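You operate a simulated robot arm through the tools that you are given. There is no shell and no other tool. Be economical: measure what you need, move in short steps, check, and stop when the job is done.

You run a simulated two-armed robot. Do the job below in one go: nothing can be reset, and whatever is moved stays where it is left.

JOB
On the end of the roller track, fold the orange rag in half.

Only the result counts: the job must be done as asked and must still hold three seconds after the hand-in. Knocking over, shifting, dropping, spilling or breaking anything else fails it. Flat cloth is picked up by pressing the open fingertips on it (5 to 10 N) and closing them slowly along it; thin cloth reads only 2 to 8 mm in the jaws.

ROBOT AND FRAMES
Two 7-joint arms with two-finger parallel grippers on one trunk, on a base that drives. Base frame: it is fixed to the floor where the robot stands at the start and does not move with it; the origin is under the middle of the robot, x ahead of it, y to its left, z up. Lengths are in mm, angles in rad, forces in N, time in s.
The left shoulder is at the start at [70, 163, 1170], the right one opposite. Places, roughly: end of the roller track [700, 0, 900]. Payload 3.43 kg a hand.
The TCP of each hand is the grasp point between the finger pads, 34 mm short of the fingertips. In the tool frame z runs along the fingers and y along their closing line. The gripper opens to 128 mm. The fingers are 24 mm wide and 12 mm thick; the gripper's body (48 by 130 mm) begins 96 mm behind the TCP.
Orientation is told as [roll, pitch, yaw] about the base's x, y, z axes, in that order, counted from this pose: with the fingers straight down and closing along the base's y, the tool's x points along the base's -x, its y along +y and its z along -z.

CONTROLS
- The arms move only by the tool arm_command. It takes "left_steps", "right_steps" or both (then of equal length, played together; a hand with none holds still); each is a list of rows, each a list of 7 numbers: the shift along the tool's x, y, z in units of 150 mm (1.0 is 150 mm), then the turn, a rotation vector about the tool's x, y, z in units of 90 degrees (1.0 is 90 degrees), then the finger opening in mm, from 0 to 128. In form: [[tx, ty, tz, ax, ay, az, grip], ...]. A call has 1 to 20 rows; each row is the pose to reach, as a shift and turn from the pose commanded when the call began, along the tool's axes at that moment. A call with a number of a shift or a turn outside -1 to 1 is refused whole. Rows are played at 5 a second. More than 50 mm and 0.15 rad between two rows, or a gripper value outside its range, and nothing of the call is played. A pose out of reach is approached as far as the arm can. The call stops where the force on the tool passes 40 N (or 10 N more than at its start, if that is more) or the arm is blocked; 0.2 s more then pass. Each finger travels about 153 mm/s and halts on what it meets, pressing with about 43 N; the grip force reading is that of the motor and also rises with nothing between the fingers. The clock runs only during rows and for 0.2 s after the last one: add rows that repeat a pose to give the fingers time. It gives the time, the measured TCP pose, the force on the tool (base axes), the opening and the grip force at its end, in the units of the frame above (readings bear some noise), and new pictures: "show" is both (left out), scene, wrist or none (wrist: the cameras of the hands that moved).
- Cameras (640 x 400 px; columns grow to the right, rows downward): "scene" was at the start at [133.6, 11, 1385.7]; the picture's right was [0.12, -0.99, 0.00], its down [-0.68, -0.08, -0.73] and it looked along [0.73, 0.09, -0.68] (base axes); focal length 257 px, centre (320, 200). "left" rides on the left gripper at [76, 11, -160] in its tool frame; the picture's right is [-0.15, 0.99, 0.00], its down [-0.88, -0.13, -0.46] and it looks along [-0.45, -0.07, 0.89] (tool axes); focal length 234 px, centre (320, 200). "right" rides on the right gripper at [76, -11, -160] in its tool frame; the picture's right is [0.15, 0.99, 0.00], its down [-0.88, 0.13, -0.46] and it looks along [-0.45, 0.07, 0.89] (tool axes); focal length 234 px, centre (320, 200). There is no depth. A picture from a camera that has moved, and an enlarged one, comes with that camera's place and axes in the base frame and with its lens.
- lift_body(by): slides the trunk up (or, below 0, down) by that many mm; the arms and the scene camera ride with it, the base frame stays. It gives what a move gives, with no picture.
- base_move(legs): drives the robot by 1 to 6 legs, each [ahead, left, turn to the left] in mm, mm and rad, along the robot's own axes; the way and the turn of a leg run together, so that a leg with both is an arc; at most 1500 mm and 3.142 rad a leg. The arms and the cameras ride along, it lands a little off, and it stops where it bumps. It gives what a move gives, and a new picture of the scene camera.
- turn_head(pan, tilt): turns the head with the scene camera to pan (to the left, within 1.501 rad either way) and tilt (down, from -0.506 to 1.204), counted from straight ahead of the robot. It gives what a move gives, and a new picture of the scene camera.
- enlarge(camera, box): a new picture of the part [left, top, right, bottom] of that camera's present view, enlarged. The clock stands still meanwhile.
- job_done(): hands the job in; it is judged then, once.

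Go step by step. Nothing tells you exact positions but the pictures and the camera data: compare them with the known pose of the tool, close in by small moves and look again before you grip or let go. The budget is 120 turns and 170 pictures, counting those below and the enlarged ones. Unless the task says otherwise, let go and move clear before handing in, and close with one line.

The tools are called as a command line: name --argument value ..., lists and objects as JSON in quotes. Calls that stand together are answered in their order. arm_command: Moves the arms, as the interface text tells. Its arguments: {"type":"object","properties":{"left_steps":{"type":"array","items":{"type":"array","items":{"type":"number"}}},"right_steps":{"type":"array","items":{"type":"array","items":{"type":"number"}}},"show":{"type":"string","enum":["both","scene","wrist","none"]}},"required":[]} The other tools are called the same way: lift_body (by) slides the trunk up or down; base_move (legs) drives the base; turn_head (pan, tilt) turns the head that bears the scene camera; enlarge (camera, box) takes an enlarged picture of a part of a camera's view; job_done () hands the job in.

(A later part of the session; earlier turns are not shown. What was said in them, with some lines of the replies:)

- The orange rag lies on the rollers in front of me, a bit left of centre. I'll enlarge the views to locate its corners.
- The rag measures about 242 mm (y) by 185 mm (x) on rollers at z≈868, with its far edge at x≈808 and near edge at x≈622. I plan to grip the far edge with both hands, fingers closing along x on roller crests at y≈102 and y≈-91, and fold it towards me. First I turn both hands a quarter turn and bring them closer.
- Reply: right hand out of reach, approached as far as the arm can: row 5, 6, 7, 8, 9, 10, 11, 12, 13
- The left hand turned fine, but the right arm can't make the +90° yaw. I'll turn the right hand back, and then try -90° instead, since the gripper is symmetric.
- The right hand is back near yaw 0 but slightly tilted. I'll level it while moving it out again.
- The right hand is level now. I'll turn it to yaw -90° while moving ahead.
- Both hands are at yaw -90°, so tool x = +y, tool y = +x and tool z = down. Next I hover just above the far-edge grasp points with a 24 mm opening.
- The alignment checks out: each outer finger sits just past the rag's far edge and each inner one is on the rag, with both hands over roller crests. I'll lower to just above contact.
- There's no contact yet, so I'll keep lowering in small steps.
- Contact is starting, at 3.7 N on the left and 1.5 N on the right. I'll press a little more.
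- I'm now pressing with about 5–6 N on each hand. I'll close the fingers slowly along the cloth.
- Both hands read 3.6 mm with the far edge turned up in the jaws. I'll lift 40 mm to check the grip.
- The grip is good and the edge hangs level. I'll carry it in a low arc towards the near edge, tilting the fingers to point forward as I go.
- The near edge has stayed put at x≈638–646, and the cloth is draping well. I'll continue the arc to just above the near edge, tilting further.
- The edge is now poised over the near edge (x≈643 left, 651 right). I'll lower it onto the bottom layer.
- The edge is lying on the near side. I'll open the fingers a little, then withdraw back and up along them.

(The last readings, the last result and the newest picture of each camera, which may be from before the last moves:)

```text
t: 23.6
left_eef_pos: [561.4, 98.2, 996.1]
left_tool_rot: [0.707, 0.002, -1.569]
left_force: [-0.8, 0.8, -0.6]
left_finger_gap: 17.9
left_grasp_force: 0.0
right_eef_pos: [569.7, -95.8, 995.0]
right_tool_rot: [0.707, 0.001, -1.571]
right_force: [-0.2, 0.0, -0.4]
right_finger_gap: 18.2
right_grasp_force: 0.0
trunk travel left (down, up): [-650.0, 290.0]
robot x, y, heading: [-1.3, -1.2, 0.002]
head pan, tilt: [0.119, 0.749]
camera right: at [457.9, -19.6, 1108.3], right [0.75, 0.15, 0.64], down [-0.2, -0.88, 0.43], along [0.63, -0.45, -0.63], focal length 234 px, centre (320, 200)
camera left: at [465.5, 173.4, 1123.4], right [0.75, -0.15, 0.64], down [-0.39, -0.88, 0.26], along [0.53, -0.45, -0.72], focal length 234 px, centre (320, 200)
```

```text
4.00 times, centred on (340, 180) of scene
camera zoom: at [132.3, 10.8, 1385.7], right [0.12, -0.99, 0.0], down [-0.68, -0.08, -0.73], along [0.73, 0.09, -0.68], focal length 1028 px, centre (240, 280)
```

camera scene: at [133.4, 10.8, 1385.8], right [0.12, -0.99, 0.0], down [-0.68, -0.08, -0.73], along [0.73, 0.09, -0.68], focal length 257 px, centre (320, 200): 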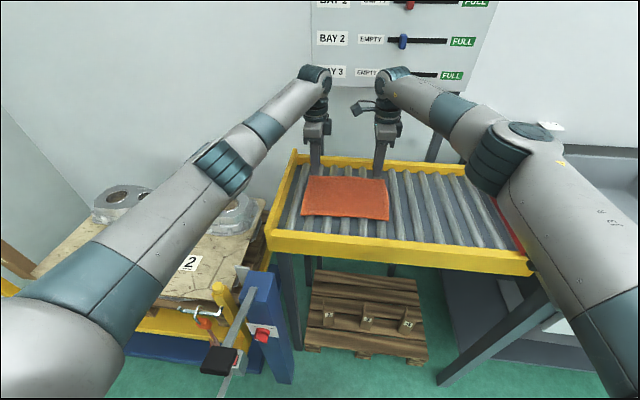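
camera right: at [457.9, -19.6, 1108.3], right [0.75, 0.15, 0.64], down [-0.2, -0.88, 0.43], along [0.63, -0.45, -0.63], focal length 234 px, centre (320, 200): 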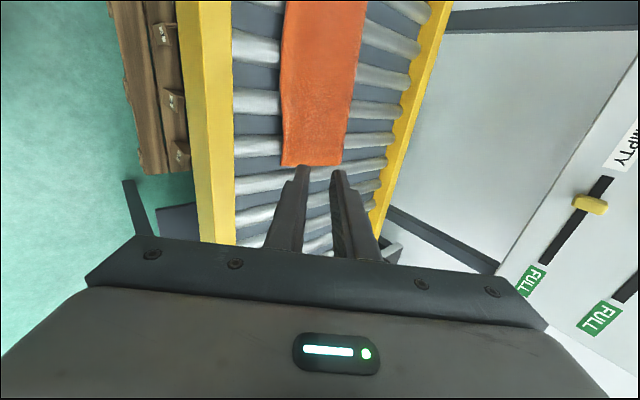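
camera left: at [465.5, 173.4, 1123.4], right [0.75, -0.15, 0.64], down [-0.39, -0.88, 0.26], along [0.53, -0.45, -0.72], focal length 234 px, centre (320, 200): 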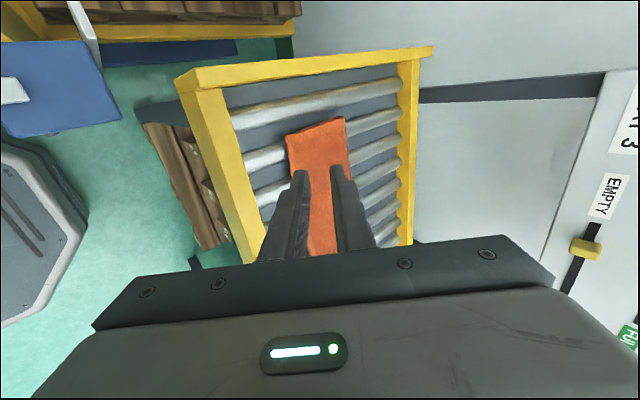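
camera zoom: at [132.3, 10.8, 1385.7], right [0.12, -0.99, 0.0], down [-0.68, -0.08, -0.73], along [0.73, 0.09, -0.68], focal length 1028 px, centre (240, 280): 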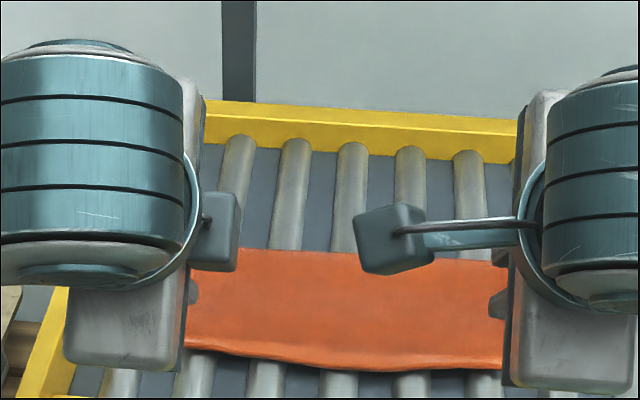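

The edge seems to have unfurled flat. I'll move both hands up and outwards for a clear view.

arm_command --left_steps '[[0, 0.13, -0.15, 0, 0, 0, 18], [0.1, 0.26, -0.3, 0, 0, 0, 18], [0.3, 0.26, -0.3, 0, 0, 0, 18], [0.5, 0.26, -0.3, 0, 0, 0, 18], [0.7, 0.26, -0.3, 0, 0, 0, 18], [0.9, 0.26, -0.3, 0, 0, 0, 18], [0.9, 0.26, -0.3, 0, 0, 0, 18]]' --right_steps '[[0, 0.13, -0.15, 0, 0, 0, 18], [-0.1, 0.26, -0.3, 0, 0, 0, 18], [-0.3, 0.26, -0.3, 0, 0, 0, 18], [-0.5, 0.26, -0.3, 0, 0, 0, 18], [-0.7, 0.26, -0.3, 0, 0, 0, 18], [-0.9, 0.26, -0.3, 0, 0, 0, 18], [-0.9, 0.26, -0.3, 0, 0, 0, 18]]' --show "scene"

enlarge --camera "scene" --box '[280, 160, 400, 235]'

enlarge --camera "right" --box '[240, 0, 440, 125]'

```text
t: 25.2
left_eef_pos: [566.5, 234.5, 1054.2]
left_tool_rot: [0.705, 0.0, -1.57]
left_force: [0.0, 1.3, -0.5]
left_finger_gap: 18.1
left_grasp_force: 0.0
right_eef_pos: [571.5, -230.7, 1054.0]
right_tool_rot: [0.705, 0.002, -1.57]
right_force: [-1.0, -0.4, 0.3]
right_finger_gap: 18.1
right_grasp_force: 0.1
trunk travel left (down, up): [-650.0, 290.0]
robot x, y, heading: [1.1, 0.2, 0.001]
head pan, tilt: [0.119, 0.749]
camera scene: at [134.5, 11.0, 1385.6], right [0.12, -0.99, 0.0], down [-0.68, -0.08, -0.73], along [0.73, 0.09, -0.68], focal length 257 px, centre (320, 200)
```

scene: 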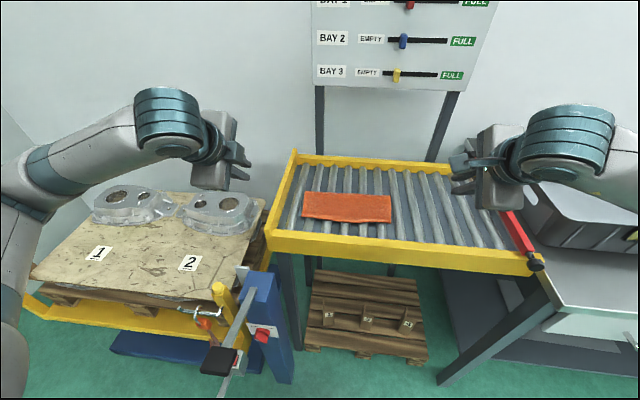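

```text
5.33 times, centred on (340, 198) of scene
camera zoom: at [134.5, 11.0, 1385.6], right [0.12, -0.99, 0.0], down [-0.68, -0.08, -0.73], along [0.73, 0.09, -0.68], focal length 1371 px, centre (213, 213)
```

zoom: 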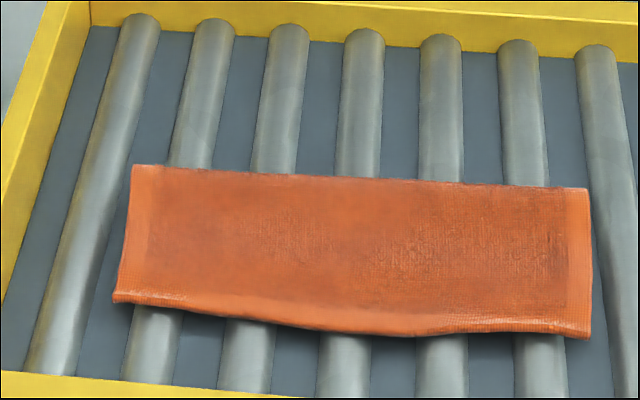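

```text
3.20 times, centred on (340, 62) of right
camera zoom: at [460.3, -154.8, 1167.8], right [0.75, 0.15, 0.64], down [-0.2, -0.88, 0.43], along [0.63, -0.45, -0.64], focal length 749 px, centre (256, 640)
```

zoom: 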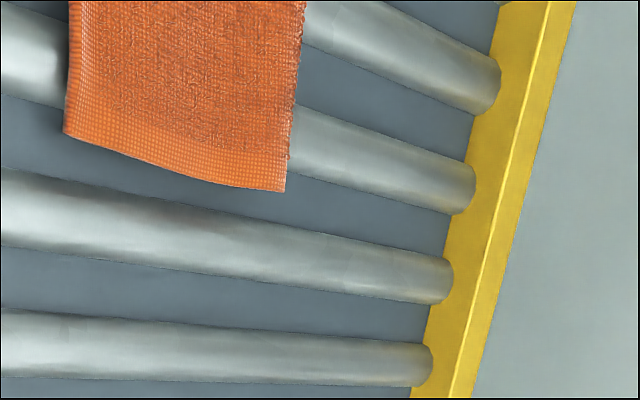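

The fold looks neat, but I need to check how well the two layers' near edges line up. I'll look through the wrist cameras.

enlarge --camera "left" --box '[240, 60, 400, 160]'

enlarge --camera "scene" --box '[295, 190, 343, 220]'

enlarge --camera "scene" --box '[350, 195, 398, 225]'

```text
4.00 times, centred on (320, 110) of left
camera zoom: at [471.6, 309.1, 1183.4], right [0.75, -0.15, 0.64], down [-0.39, -0.88, 0.26], along [0.53, -0.45, -0.72], focal length 937 px, centre (320, 560)
```

zoom: 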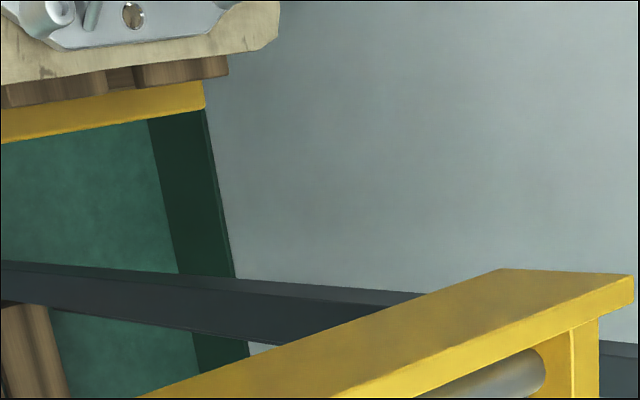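

```text
13.33 times, centred on (319, 205) of scene
camera zoom: at [134.5, 11.0, 1385.6], right [0.12, -0.99, 0.0], down [-0.68, -0.08, -0.73], along [0.73, 0.09, -0.68], focal length 3427 px, centre (333, 133)
```

zoom: 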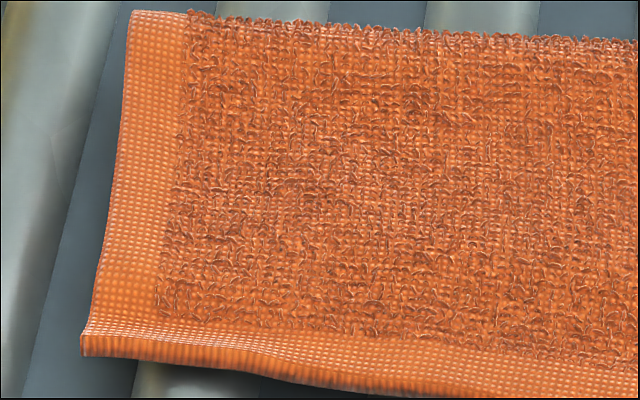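

```text
13.33 times, centred on (374, 210) of scene
camera zoom: at [134.5, 11.0, 1385.6], right [0.12, -0.99, 0.0], down [-0.68, -0.08, -0.73], along [0.73, 0.09, -0.68], focal length 3427 px, centre (-400, 67)
```

zoom: 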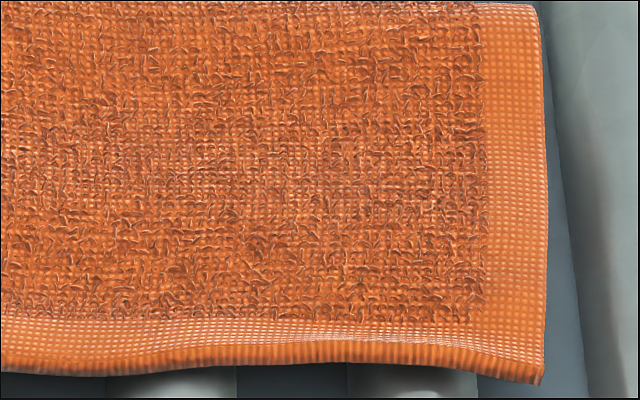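

The top layer overhangs the bottom one by roughly 25 mm: the top edge is at x≈618, the hidden bottom edge at ≈642, and the fold at ≈721. I'll re-pinch only the overhanging top edge and lay it back further, starting by hovering over it.

arm_command --left_steps '[[-0.114, -0.03, 0.11, 0.056, 0, 0, 16], [-0.228, -0.06, 0.22, 0.112, 0, 0, 16], [-0.341, -0.09, 0.33, 0.168, 0, 0, 16], [-0.455, -0.12, 0.44, 0.224, 0, 0, 16], [-0.569, -0.15, 0.55, 0.28, 0, 0, 16], [-0.683, -0.181, 0.66, 0.336, 0, 0, 16], [-0.796, -0.211, 0.77, 0.392, 0, 0, 16], [-0.91, -0.241, 0.881, 0.449, 0, 0, 16], [-0.91, -0.241, 0.881, 0.449, 0, 0, 16]]' --right_steps '[[0.115, -0.033, 0.107, 0.056, 0, 0, 16], [0.23, -0.067, 0.215, 0.112, 0, 0, 16], [0.345, -0.1, 0.322, 0.168, 0, 0, 16], [0.46, -0.134, 0.43, 0.224, 0, 0, 16], [0.575, -0.167, 0.537, 0.28, 0, 0, 16], [0.69, -0.2, 0.644, 0.336, 0, 0, 16], [0.805, -0.234, 0.752, 0.392, 0, 0, 16], [0.92, -0.267, 0.859, 0.449, 0, 0, 16], [0.92, -0.267, 0.859, 0.449, 0, 0, 16]]' --show "scene"

enlarge --camera "left" --box '[220, 100, 420, 225]'

enlarge --camera "right" --box '[220, 100, 420, 225]'

```text
t: 27.2
left_eef_pos: [620.7, 97.6, 932.4]
left_tool_rot: [0.004, 0.0, -1.572]
left_force: [-0.1, -0.1, -0.2]
left_finger_gap: 16.0
left_grasp_force: 0.0
right_eef_pos: [623.5, -89.3, 930.5]
right_tool_rot: [0.001, 0.004, -1.57]
right_force: [0.3, 0.6, -0.2]
right_finger_gap: 15.9
right_grasp_force: 0.2
trunk travel left (down, up): [-650.0, 290.0]
robot x, y, heading: [0.8, -1.3, -0.002]
head pan, tilt: [0.119, 0.749]
camera scene: at [132.4, 11.0, 1385.9], right [0.12, -0.99, 0.0], down [-0.68, -0.08, -0.73], along [0.73, 0.09, -0.68], focal length 257 px, centre (320, 200)
```

scene: 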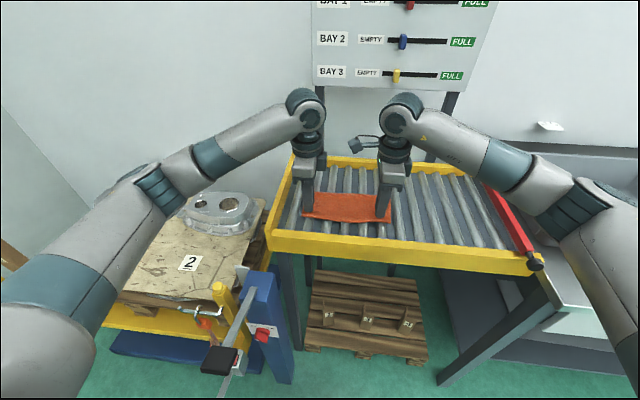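

```text
3.20 times, centred on (320, 162) of left
camera zoom: at [632.2, 172.7, 1091.3], right [0.99, -0.15, 0.0], down [-0.13, -0.88, 0.46], along [-0.07, -0.45, -0.89], focal length 749 px, centre (320, 320)
```

zoom: 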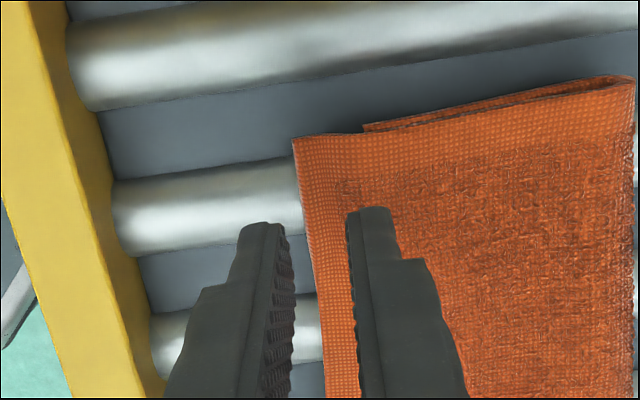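

```text
3.20 times, centred on (320, 162) of right
camera zoom: at [611.8, -13.7, 1090.0], right [0.99, 0.15, 0.0], down [0.13, -0.88, 0.45], along [0.07, -0.45, -0.89], focal length 749 px, centre (320, 320)
```

zoom: 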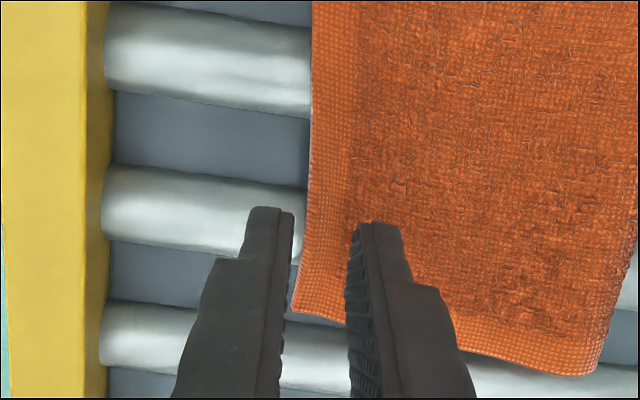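

Now I see it clearly: the top layer overhangs by about 21 mm, and the fingers straddle its edge short of the bottom layer. I'll lower towards contact.

arm_command --left_steps '[[0, 0, 0.1, 0, 0, 0, 16], [0, 0, 0.19, 0, 0, 0, 16], [0, 0, 0.22, 0, 0, 0, 16], [0, 0, 0.227, 0, 0, 0, 16], [0, 0, 0.227, 0, 0, 0, 16]]' --right_steps '[[0, 0.02, 0.1, 0, 0, 0, 16], [0, 0.02, 0.18, 0, 0, 0, 16], [0, 0.02, 0.207, 0, 0, 0, 16], [0, 0.02, 0.217, 0, 0, 0, 16], [0, 0.02, 0.217, 0, 0, 0, 16]]' --show "none"

```text
t: 28.4
left_eef_pos: [621.6, 96.5, 898.5]
left_tool_rot: [0.004, 0.0, -1.57]
left_force: [1.7, -0.2, 9.3]
left_finger_gap: 16.9
left_grasp_force: 0.4
right_eef_pos: [626.9, -90.8, 898.3]
right_tool_rot: [0.001, 0.001, -1.571]
right_force: [-0.2, 0.3, 2.4]
right_finger_gap: 15.9
right_grasp_force: 0.0
trunk travel left (down, up): [-650.0, 290.0]
robot x, y, heading: [-1.2, 1.7, 0.001]
head pan, tilt: [0.119, 0.749]
```

The left hand presses at 9 N; the right needs about 1 mm more. Then I'll close both slowly.

arm_command --left_steps '[[0, 0, 0, 0, 0, 0, 16], [0, 0, 0, 0, 0, 0, 16], [0, 0, 0, 0, 0, 0, 14], [0, 0, 0, 0, 0, 0, 12], [0, 0, 0, 0, 0, 0, 10], [0, 0, 0, 0, 0, 0, 8], [0, 0, 0, 0, 0, 0, 6], [0, 0, 0, 0, 0, 0, 4], [0, 0, 0, 0, 0, 0, 2], [0, 0, 0, 0, 0, 0, 0], [0, 0, 0, 0, 0, 0, 0]]' --right_steps '[[0, 0, 0.006, 0, 0, 0, 16], [0, 0, 0.01, 0, 0, 0, 16], [0, 0, 0.01, 0, 0, 0, 14], [0, 0, 0.01, 0, 0, 0, 12], [0, 0, 0.01, 0, 0, 0, 10], [0, 0, 0.01, 0, 0, 0, 8], [0, 0, 0.01, 0, 0, 0, 6], [0, 0, 0.01, 0, 0, 0, 4], [0, 0, 0.01, 0, 0, 0, 2], [0, 0, 0.01, 0, 0, 0, 0], [0, 0, 0.01, 0, 0, 0, 0]]' --show "none"

enlarge --camera "left" --box '[220, 100, 420, 225]'

enlarge --camera "right" --box '[220, 100, 420, 225]'

```text
t: 30.8
left_eef_pos: [620.5, 96.6, 898.1]
left_tool_rot: [0.002, -0.001, -1.57]
left_force: [0.5, 0.0, 9.2]
left_finger_gap: 0.0
left_grasp_force: 32.5
right_eef_pos: [625.8, -91.8, 895.9]
right_tool_rot: [0.003, 0.002, -1.572]
right_force: [0.4, 0.5, 8.2]
right_finger_gap: 0.0
right_grasp_force: 32.7
trunk travel left (down, up): [-650.0, 290.0]
robot x, y, heading: [-1.0, -3.5, -0.004]
head pan, tilt: [0.119, 0.749]
```

```text
3.20 times, centred on (320, 162) of left
camera zoom: at [632.4, 171.7, 1057.6], right [0.99, -0.15, 0.0], down [-0.13, -0.88, 0.46], along [-0.06, -0.45, -0.89], focal length 749 px, centre (320, 320)
```

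zoom: 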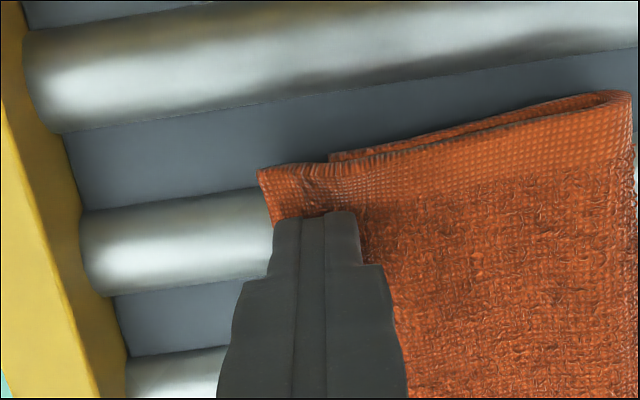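

```text
3.20 times, centred on (320, 162) of right
camera zoom: at [614.8, -15.0, 1056.3], right [0.99, 0.15, 0.0], down [0.13, -0.88, 0.45], along [0.07, -0.45, -0.89], focal length 749 px, centre (320, 320)
```

zoom: 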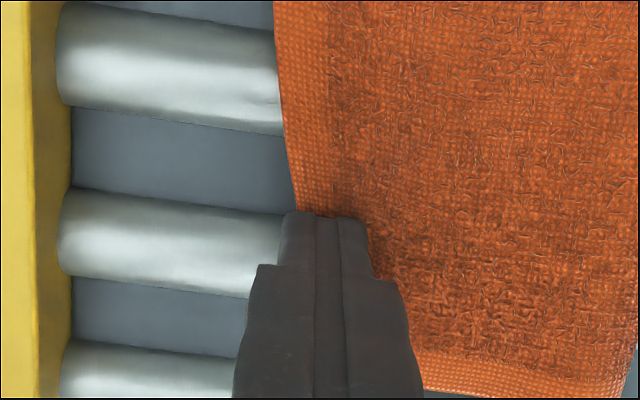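

The fingers slid over the cloth without catching it (gap 0). I'll lift slightly, open to 26 mm and re-centre so that the outer finger sits just beyond the edge.

arm_command --left_steps '[[0, 0, -0.06, 0, 0, 0, 0], [0, 0.02, -0.13, 0, 0, 0, 10], [0, 0.04, -0.13, 0, 0, 0, 26], [0, 0.04, -0.13, 0, 0, 0, 26]]' --right_steps '[[0, 0, -0.06, 0, 0, 0, 0], [0, 0.02, -0.13, 0, 0, 0, 10], [0, 0.04, -0.13, 0, 0, 0, 26], [0, 0.04, -0.13, 0, 0, 0, 26]]' --show "none"

enlarge --camera "left" --box '[220, 100, 420, 225]'

enlarge --camera "right" --box '[220, 100, 420, 225]'

```text
t: 31.8
left_eef_pos: [627.6, 96.7, 915.8]
left_tool_rot: [0.0, 0.001, -1.57]
left_force: [0.4, -0.4, -0.5]
left_finger_gap: 25.8
left_grasp_force: 0.0
right_eef_pos: [633.3, -91.5, 915.2]
right_tool_rot: [0.001, 0.001, -1.571]
right_force: [-0.4, 0.4, 0.1]
right_finger_gap: 26.0
right_grasp_force: 0.0
trunk travel left (down, up): [-650.0, 290.0]
robot x, y, heading: [-0.8, -1.2, 0.0]
head pan, tilt: [0.119, 0.749]
```

```text
3.20 times, centred on (320, 162) of left
camera zoom: at [639.2, 172.2, 1076.0], right [0.99, -0.15, 0.0], down [-0.13, -0.88, 0.46], along [-0.07, -0.45, -0.89], focal length 749 px, centre (320, 320)
```

zoom: 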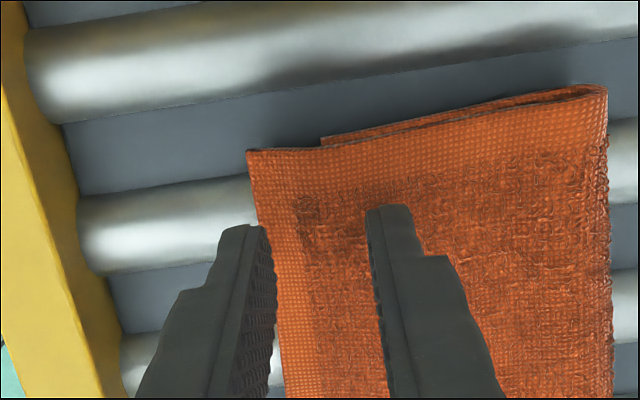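

```text
3.20 times, centred on (320, 162) of right
camera zoom: at [621.6, -15.2, 1074.5], right [0.99, 0.15, 0.0], down [0.13, -0.88, 0.45], along [0.07, -0.45, -0.89], focal length 749 px, centre (320, 320)
```

zoom: 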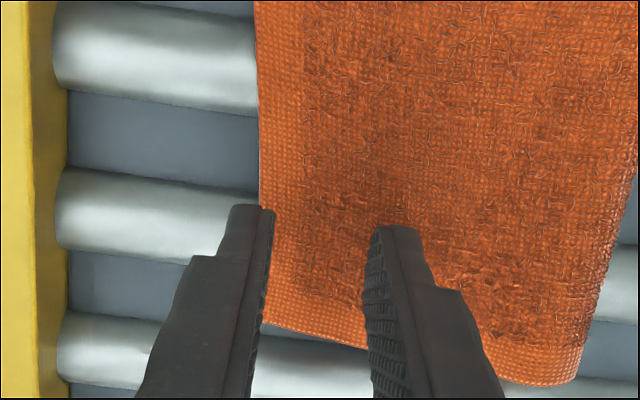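

The left edge is now at x≈609 and the right at ≈617. I'll shift slightly nearer and press down.

arm_command --left_steps '[[0, -0.037, 0.0, 0, 0, 0, 26], [0, -0.037, 0.06, 0, 0, 0, 26], [0, -0.037, 0.1, 0, 0, 0, 26], [0, -0.037, 0.117, 0, 0, 0, 26], [0, -0.037, 0.117, 0, 0, 0, 26]]' --right_steps '[[0, -0.022, 0.0, 0, 0, 0, 26], [0, -0.022, 0.06, 0, 0, 0, 26], [0, -0.022, 0.11, 0, 0, 0, 26], [0, -0.022, 0.123, 0, 0, 0, 26], [0, -0.022, 0.123, 0, 0, 0, 26]]' --show "none"

```text
t: 33.0
left_eef_pos: [622.1, 96.2, 900.0]
left_tool_rot: [0.002, 0.002, -1.569]
left_force: [1.0, -0.2, 5.9]
left_finger_gap: 26.7
left_grasp_force: 0.6
right_eef_pos: [630.5, -91.7, 898.2]
right_tool_rot: [0.004, 0.004, -1.571]
right_force: [1.7, -0.5, 11.2]
right_finger_gap: 26.7
right_grasp_force: 0.1
trunk travel left (down, up): [-650.0, 290.0]
robot x, y, heading: [0.8, 0.9, 0.001]
head pan, tilt: [0.119, 0.749]
```

The inner fingers seem to rest on the double layer, leaving the outer ones slightly high. I'll tilt a few degrees so the outer fingertips also touch, then close slowly.

arm_command --left_steps '[[0, -0.02, -0.003, -0.06, 0, 0, 26], [0, -0.02, 0.003, -0.06, 0, 0, 26], [0, -0.02, 0.003, -0.06, 0, 0, 26]]' --right_steps '[[0, -0.02, -0.003, -0.06, 0, 0, 26], [0, -0.02, -0.003, -0.06, 0, 0, 26], [0, -0.02, -0.003, -0.06, 0, 0, 26]]' --show "none"

enlarge --camera "left" --box '[220, 100, 420, 225]'

enlarge --camera "right" --box '[220, 100, 420, 225]'

```text
t: 33.8
left_eef_pos: [618.7, 96.2, 898.1]
left_tool_rot: [0.096, 0.0, -1.569]
left_force: [0.0, -1.1, 4.2]
left_finger_gap: 25.7
left_grasp_force: 0.1
right_eef_pos: [625.9, -90.5, 898.2]
right_tool_rot: [0.095, 0.002, -1.572]
right_force: [-0.8, 0.9, 7.8]
right_finger_gap: 25.6
right_grasp_force: 0.0
trunk travel left (down, up): [-650.0, 290.0]
robot x, y, heading: [-0.8, 0.1, 0.004]
head pan, tilt: [0.119, 0.749]
```

```text
3.20 times, centred on (320, 162) of left
camera zoom: at [614.9, 172.0, 1058.2], right [0.98, -0.15, 0.1], down [-0.17, -0.88, 0.44], along [0.02, -0.45, -0.89], focal length 749 px, centre (320, 320)
```

zoom: 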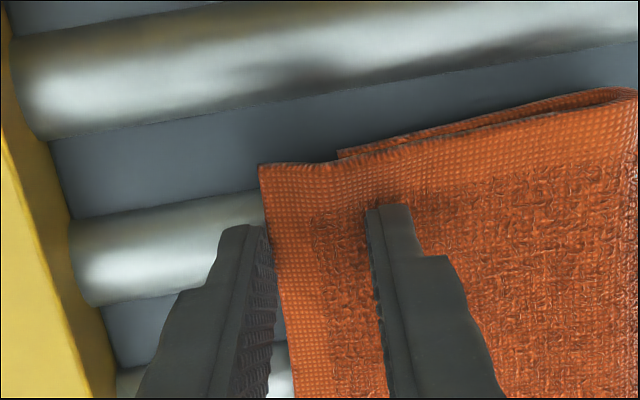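

```text
3.20 times, centred on (320, 162) of right
camera zoom: at [599.6, -15.4, 1055.2], right [0.98, 0.15, 0.1], down [0.09, -0.88, 0.46], along [0.15, -0.45, -0.88], focal length 749 px, centre (320, 320)
```

zoom: 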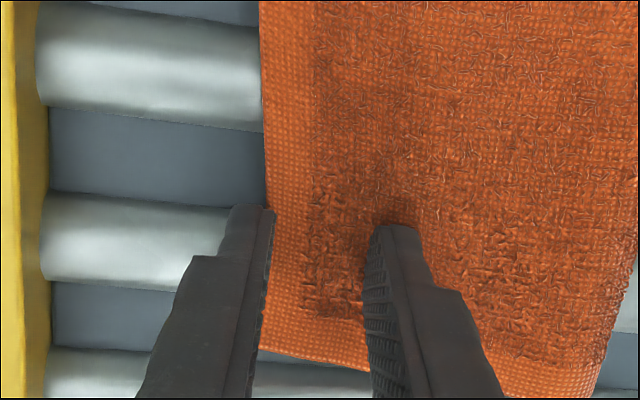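

Both outer tips sit just beyond the edge. I'll close slowly.

arm_command --left_steps '[[0, 0, 0.006, 0, 0, 0, 24], [0, 0, 0.006, 0, 0, 0, 22], [0, 0, 0.006, 0, 0, 0, 20], [0, 0, 0.006, 0, 0, 0, 18], [0, 0, 0.006, 0, 0, 0, 16], [0, 0, 0.006, 0, 0, 0, 14], [0, 0, 0.006, 0, 0, 0, 12], [0, 0, 0.006, 0, 0, 0, 10], [0, 0, 0.006, 0, 0, 0, 8], [0, 0, 0.006, 0, 0, 0, 6], [0, 0, 0.006, 0, 0, 0, 4], [0, 0, 0.006, 0, 0, 0, 2], [0, 0, 0.006, 0, 0, 0, 0], [0, 0, 0.006, 0, 0, 0, 0]]' --right_steps '[[0, 0, 0.003, 0, 0, 0, 24], [0, 0, 0.003, 0, 0, 0, 22], [0, 0, 0.003, 0, 0, 0, 20], [0, 0, 0.003, 0, 0, 0, 18], [0, 0, 0.003, 0, 0, 0, 16], [0, 0, 0.003, 0, 0, 0, 14], [0, 0, 0.003, 0, 0, 0, 12], [0, 0, 0.003, 0, 0, 0, 10], [0, 0, 0.003, 0, 0, 0, 8], [0, 0, 0.003, 0, 0, 0, 6], [0, 0, 0.003, 0, 0, 0, 4], [0, 0, 0.003, 0, 0, 0, 2], [0, 0, 0.003, 0, 0, 0, 0], [0, 0, 0.003, 0, 0, 0, 0]]' --show "none"

enlarge --camera "left" --box '[220, 100, 420, 225]'

enlarge --camera "right" --box '[220, 100, 420, 225]'

```text
t: 36.8
left_eef_pos: [618.9, 96.4, 898.8]
left_tool_rot: [0.098, -0.001, -1.571]
left_force: [1.9, -0.9, 11.8]
left_finger_gap: 3.9
left_grasp_force: 38.3
right_eef_pos: [625.9, -92.0, 898.3]
right_tool_rot: [0.097, 0.002, -1.57]
right_force: [0.7, 0.0, 5.5]
right_finger_gap: 3.2
right_grasp_force: 38.1
trunk travel left (down, up): [-650.0, 290.0]
robot x, y, heading: [5.8, 0.9, -0.004]
head pan, tilt: [0.119, 0.749]
```

```text
3.20 times, centred on (320, 162) of left
camera zoom: at [615.2, 171.9, 1057.8], right [0.98, -0.15, 0.1], down [-0.17, -0.88, 0.44], along [0.02, -0.45, -0.89], focal length 749 px, centre (320, 320)
```

zoom: 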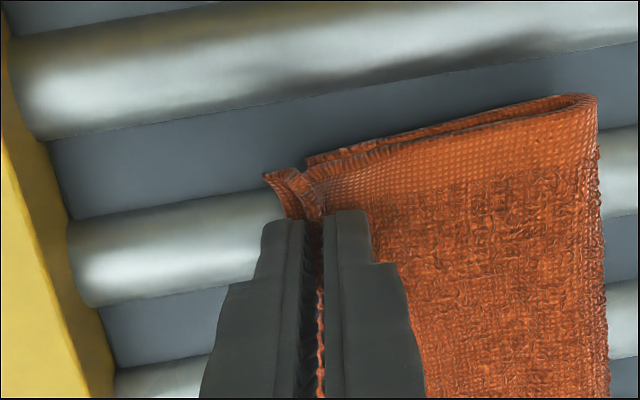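

```text
3.20 times, centred on (320, 162) of right
camera zoom: at [599.9, -15.6, 1055.4], right [0.98, 0.15, 0.1], down [0.09, -0.88, 0.46], along [0.15, -0.45, -0.88], focal length 749 px, centre (320, 320)
```

zoom: 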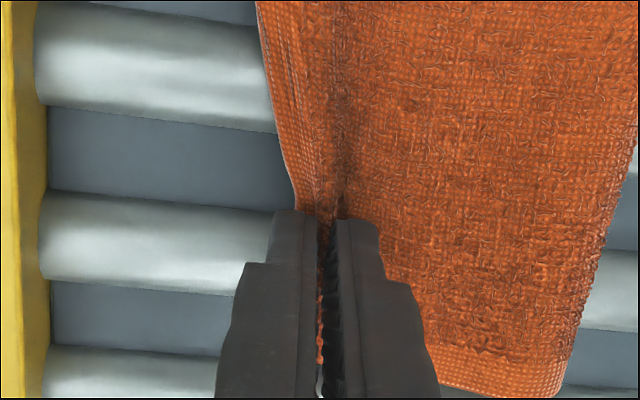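

Both hands caught the edge (3.9 and 3.2 mm). I'll lift 35 mm to see whether only the top layer comes along.

arm_command --left_steps '[[0, 0, -0.08, 0, 0, 0, 0], [0, 0.02, -0.16, 0, 0, 0, 0], [0, 0.04, -0.24, 0, 0, 0, 0], [0, 0.04, -0.24, 0, 0, 0, 0]]' --right_steps '[[0, 0, -0.08, 0, 0, 0, 0], [0, 0.02, -0.16, 0, 0, 0, 0], [0, 0.04, -0.24, 0, 0, 0, 0], [0, 0.04, -0.24, 0, 0, 0, 0]]' --show "scene"

enlarge --camera "left" --box '[220, 100, 420, 225]'

enlarge --camera "scene" --box '[280, 160, 400, 235]'

```text
t: 37.8
left_eef_pos: [622.1, 95.6, 934.2]
left_tool_rot: [0.094, 0.001, -1.57]
left_force: [-1.0, 0.4, -0.1]
left_finger_gap: 3.5
left_grasp_force: 38.4
right_eef_pos: [630.2, -93.5, 932.7]
right_tool_rot: [0.094, 0.003, -1.57]
right_force: [0.5, 0.7, 0.5]
right_finger_gap: 3.5
right_grasp_force: 38.0
trunk travel left (down, up): [-650.0, 290.0]
robot x, y, heading: [3.0, 0.1, -0.001]
head pan, tilt: [0.119, 0.749]
camera scene: at [133.6, 11.0, 1385.7], right [0.12, -0.99, 0.0], down [-0.68, -0.08, -0.73], along [0.73, 0.09, -0.68], focal length 257 px, centre (320, 200)
```

scene: 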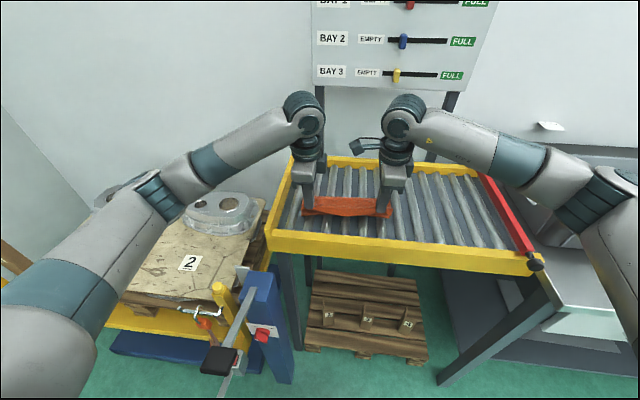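

```text
3.20 times, centred on (320, 162) of left
camera zoom: at [618.1, 171.7, 1093.4], right [0.98, -0.15, 0.09], down [-0.17, -0.88, 0.44], along [0.02, -0.45, -0.89], focal length 749 px, centre (320, 320)
```

zoom: 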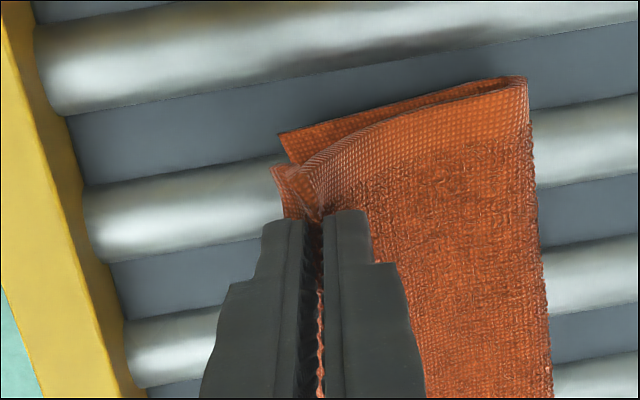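

```text
5.33 times, centred on (340, 198) of scene
camera zoom: at [133.6, 11.0, 1385.7], right [0.12, -0.99, 0.0], down [-0.68, -0.08, -0.73], along [0.73, 0.09, -0.68], focal length 1371 px, centre (213, 213)
```

zoom: 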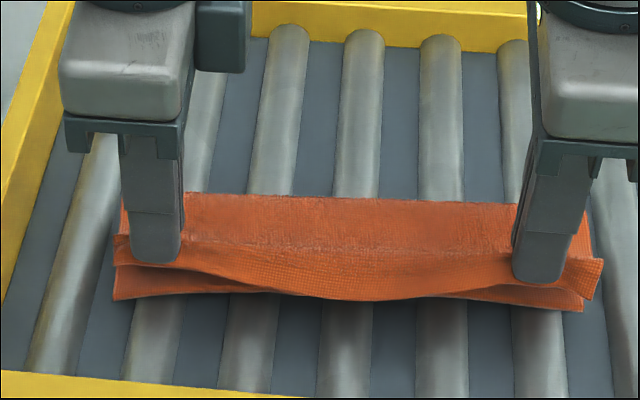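

Only the top layer came up. The bottom layer's near edge is now at x≈620 on the left and ≈634 on the right. I'll raise it back to open the fold, then re-lay it with the right offset.

arm_command --left_steps '[[0, 0.078, -0.061, -0.057, 0, 0, 0], [0, 0.155, -0.122, -0.114, 0, 0, 0], [0, 0.233, -0.184, -0.17, 0, 0, 0], [0, 0.311, -0.245, -0.227, 0, 0, 0], [0, 0.311, -0.245, -0.227, 0, 0, 0]]' --right_steps '[[0, 0.088, -0.06, -0.057, 0, 0, 0], [0, 0.176, -0.12, -0.114, 0, 0, 0], [0, 0.264, -0.18, -0.17, 0, 0, 0], [0, 0.351, -0.241, -0.227, 0, 0, 0], [0, 0.351, -0.241, -0.227, 0, 0, 0]]' --show "none"

enlarge --camera "scene" --box '[280, 160, 400, 235]'

enlarge --camera "left" --box '[200, 80, 440, 230]'

```text
t: 39.0
left_eef_pos: [665.0, 96.2, 973.4]
left_tool_rot: [0.453, 0.0, -1.572]
left_force: [0.8, -0.2, -1.2]
left_finger_gap: 3.3
left_grasp_force: 37.8
right_eef_pos: [678.4, -92.8, 975.0]
right_tool_rot: [0.451, 0.0, -1.57]
right_force: [0.1, 0.9, 0.2]
right_finger_gap: 3.0
right_grasp_force: 37.9
trunk travel left (down, up): [-650.0, 290.0]
robot x, y, heading: [-3.3, 1.1, -0.001]
head pan, tilt: [0.119, 0.749]
```

```text
5.33 times, centred on (340, 198) of scene
camera zoom: at [134.1, 11.0, 1385.7], right [0.12, -0.99, 0.0], down [-0.68, -0.08, -0.73], along [0.73, 0.09, -0.68], focal length 1371 px, centre (213, 213)
```

zoom: 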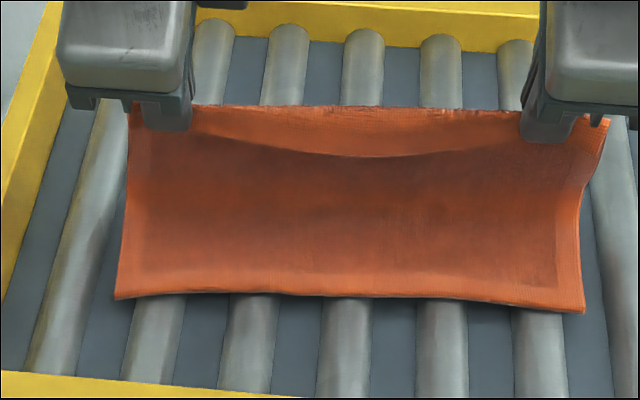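

```text
2.67 times, centred on (320, 155) of left
camera zoom: at [605.7, 172.1, 1122.4], right [0.89, -0.15, 0.43], down [-0.32, -0.88, 0.35], along [0.33, -0.45, -0.83], focal length 624 px, centre (320, 320)
```

zoom: 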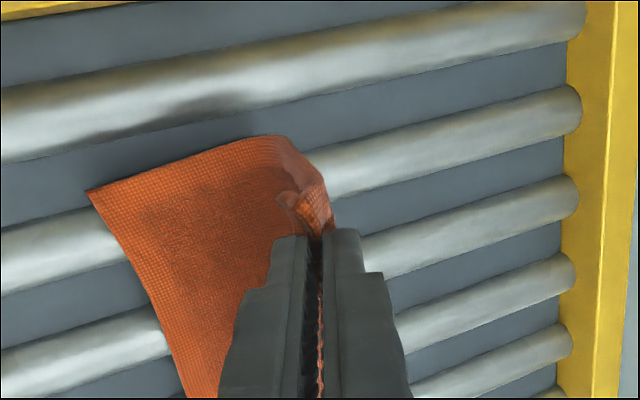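

The bottom layer now lies flat with its near edge from x≈620 on the left to ≈638 on the right. I'll lay the top edge back so it comes down on that line.

arm_command --left_steps '[[0, -0.104, 0.023, -0.05, 0, 0, 0], [0, -0.208, 0.047, -0.1, 0, 0, 0], [0, -0.3, 0.14, -0.14, 0, 0, 0], [0, -0.388, 0.234, -0.162, 0, 0, 0], [0, -0.388, 0.234, -0.162, 0, 0, 0]]' --right_steps '[[0, -0.098, 0.026, -0.05, 0, 0, 0], [0, -0.196, 0.053, -0.1, 0, 0, 0], [0, -0.286, 0.15, -0.14, 0, 0, 0], [0, -0.376, 0.247, -0.162, 0, 0, 0], [0, -0.376, 0.247, -0.162, 0, 0, 0]]' --show "none"

enlarge --camera "scene" --box '[280, 160, 400, 235]'

enlarge --camera "left" --box '[200, 80, 440, 230]'

```text
t: 40.2
left_eef_pos: [628.2, 95.7, 918.3]
left_tool_rot: [0.706, -0.002, -1.57]
left_force: [0.6, -0.1, 0.6]
left_finger_gap: 3.3
left_grasp_force: 38.7
right_eef_pos: [644.4, -92.0, 916.8]
right_tool_rot: [0.707, 0.0, -1.57]
right_force: [-0.1, -0.1, 0.6]
right_finger_gap: 3.4
right_grasp_force: 37.9
trunk travel left (down, up): [-650.0, 290.0]
robot x, y, heading: [-0.9, -2.1, -0.0]
head pan, tilt: [0.119, 0.749]
```

```text
5.33 times, centred on (340, 198) of scene
camera zoom: at [133.6, 11.0, 1385.7], right [0.12, -0.99, 0.0], down [-0.68, -0.08, -0.73], along [0.73, 0.09, -0.68], focal length 1371 px, centre (213, 213)
```

zoom: 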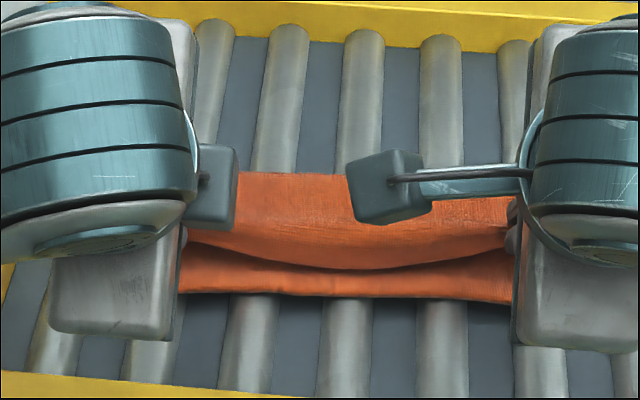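

```text
2.67 times, centred on (320, 155) of left
camera zoom: at [533.4, 171.2, 1046.3], right [0.75, -0.15, 0.64], down [-0.39, -0.88, 0.26], along [0.53, -0.45, -0.72], focal length 624 px, centre (320, 320)
```

zoom: 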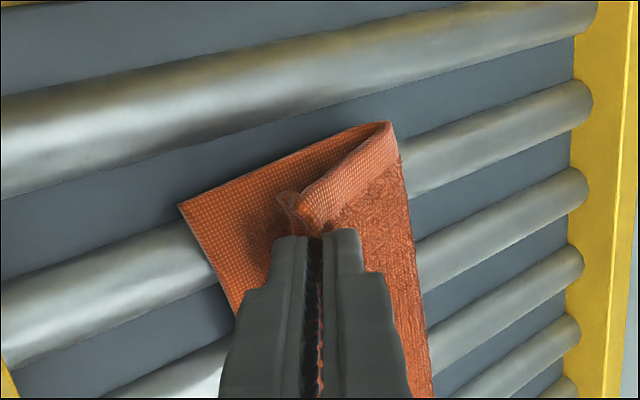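

The top edge hovers over the target line, so I'll release and withdraw as before.

arm_command --left_steps '[[0, 0, 0, 0, 0, 0, 8], [0, 0.02, 0, 0, 0, 0, 14], [0, 0.025, 0, 0, 0, 0, 18], [0, 0.025, 0, 0, 0, 0, 18], [0, 0.025, -0.06, 0, 0, 0, 18], [0, 0.025, -0.12, 0, 0, 0, 18], [0, 0.025, -0.2, 0, 0, 0, 18], [0, 0.025, -0.3, 0, 0, 0, 18], [0, 0.025, -0.5, 0, 0, 0, 18], [0, 0.025, -0.7, 0, 0, 0, 18], [0.0, 0.15, -0.85, 0, 0, 0, 18], [0.15, 0.285, -1.0, 0, 0, 0, 18], [0.35, 0.285, -1.0, 0, 0, 0, 18], [0.5, 0.285, -1.0, 0, 0, 0, 18], [0.7, 0.285, -1.0, 0, 0, 0, 18], [0.9, 0.285, -1.0, 0, 0, 0, 18]]' --right_steps '[[0, 0, 0, 0, 0, 0, 8], [0, 0.02, 0, 0, 0, 0, 14], [0, 0.025, 0, 0, 0, 0, 18], [0, 0.025, 0, 0, 0, 0, 18], [0, 0.025, -0.06, 0, 0, 0, 18], [0, 0.025, -0.12, 0, 0, 0, 18], [0, 0.025, -0.2, 0, 0, 0, 18], [0, 0.025, -0.3, 0, 0, 0, 18], [0, 0.025, -0.5, 0, 0, 0, 18], [0, 0.025, -0.7, 0, 0, 0, 18], [0.0, 0.15, -0.85, 0, 0, 0, 18], [-0.15, 0.285, -1.0, 0, 0, 0, 18], [-0.35, 0.285, -1.0, 0, 0, 0, 18], [-0.5, 0.285, -1.0, 0, 0, 0, 18], [-0.7, 0.285, -1.0, 0, 0, 0, 18], [-0.9, 0.285, -1.0, 0, 0, 0, 18]]' --show "scene"

enlarge --camera "scene" --box '[280, 160, 400, 235]'

```text
t: 43.6
left_eef_pos: [562.8, 231.2, 1059.5]
left_tool_rot: [0.706, -0.001, -1.569]
left_force: [0.5, 0.0, 0.1]
left_finger_gap: 17.7
left_grasp_force: 0.0
right_eef_pos: [579.8, -227.2, 1060.1]
right_tool_rot: [0.706, 0.001, -1.572]
right_force: [-0.6, -0.1, -0.3]
right_finger_gap: 18.0
right_grasp_force: 0.0
trunk travel left (down, up): [-650.0, 290.0]
robot x, y, heading: [-0.8, 0.8, -0.0]
head pan, tilt: [0.119, 0.749]
camera scene: at [132.4, 11.0, 1385.9], right [0.12, -0.99, 0.0], down [-0.68, -0.08, -0.73], along [0.73, 0.09, -0.68], focal length 257 px, centre (320, 200)
```

scene: 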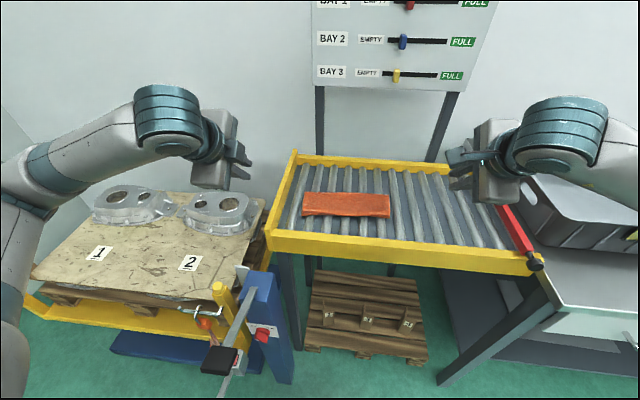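

```text
5.33 times, centred on (340, 198) of scene
camera zoom: at [132.4, 11.0, 1385.9], right [0.12, -0.99, 0.0], down [-0.68, -0.08, -0.73], along [0.73, 0.09, -0.68], focal length 1371 px, centre (213, 213)
```

zoom: 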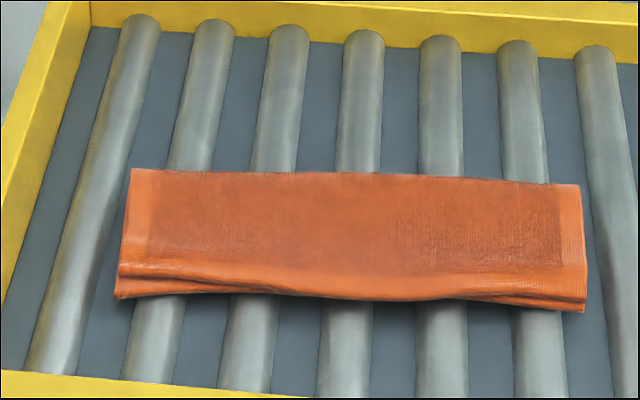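

The layers now nearly coincide; I'll check the ends closely.

enlarge --camera "scene" --box '[295, 187, 343, 217]'

enlarge --camera "scene" --box '[350, 190, 398, 220]'

enlarge --camera "right" --box '[240, 0, 440, 125]'

```text
13.33 times, centred on (319, 202) of scene
camera zoom: at [132.4, 11.0, 1385.9], right [0.12, -0.99, 0.0], down [-0.68, -0.08, -0.73], along [0.73, 0.09, -0.68], focal length 3427 px, centre (333, 173)
```

zoom: 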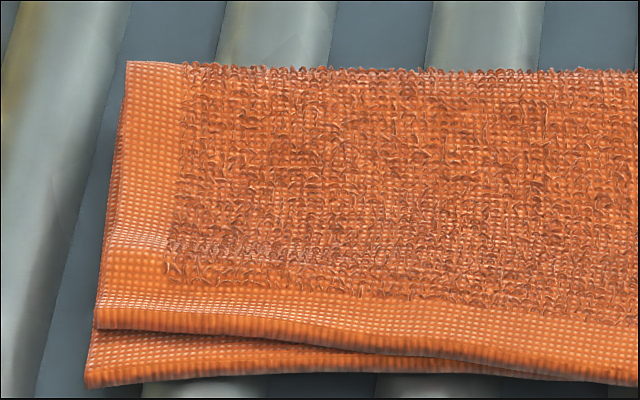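

```text
13.33 times, centred on (374, 205) of scene
camera zoom: at [132.4, 11.0, 1385.9], right [0.12, -0.99, 0.0], down [-0.68, -0.08, -0.73], along [0.73, 0.09, -0.68], focal length 3427 px, centre (-400, 133)
```

zoom: 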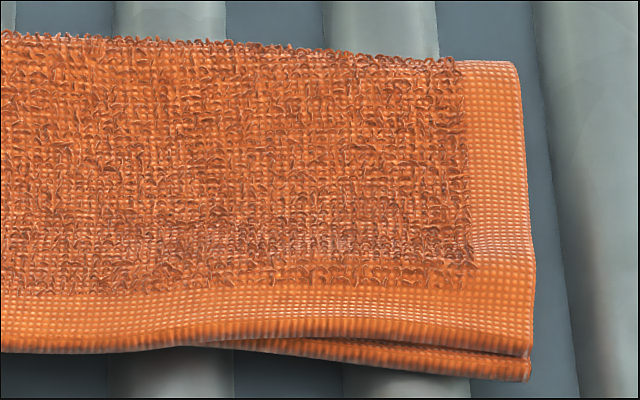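

```text
3.20 times, centred on (340, 62) of right
camera zoom: at [467.7, -150.7, 1173.4], right [0.75, 0.14, 0.64], down [-0.2, -0.88, 0.43], along [0.63, -0.45, -0.63], focal length 749 px, centre (256, 640)
```

zoom: 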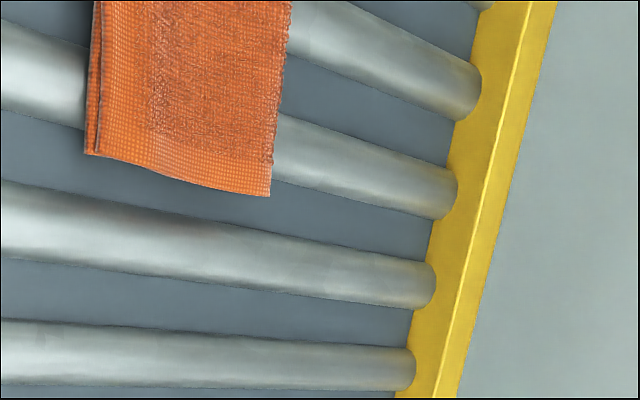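

The rag is folded in half with its edges matching to within a few millimetres. Both hands are open and clear, and nothing else has moved, so I'm handing in.

job_done

```text
The job is handed in.
```

The orange rag is folded in half on the end of the roller track, with its edges lined up to within a few millimetres by camera, and the job is handed in.
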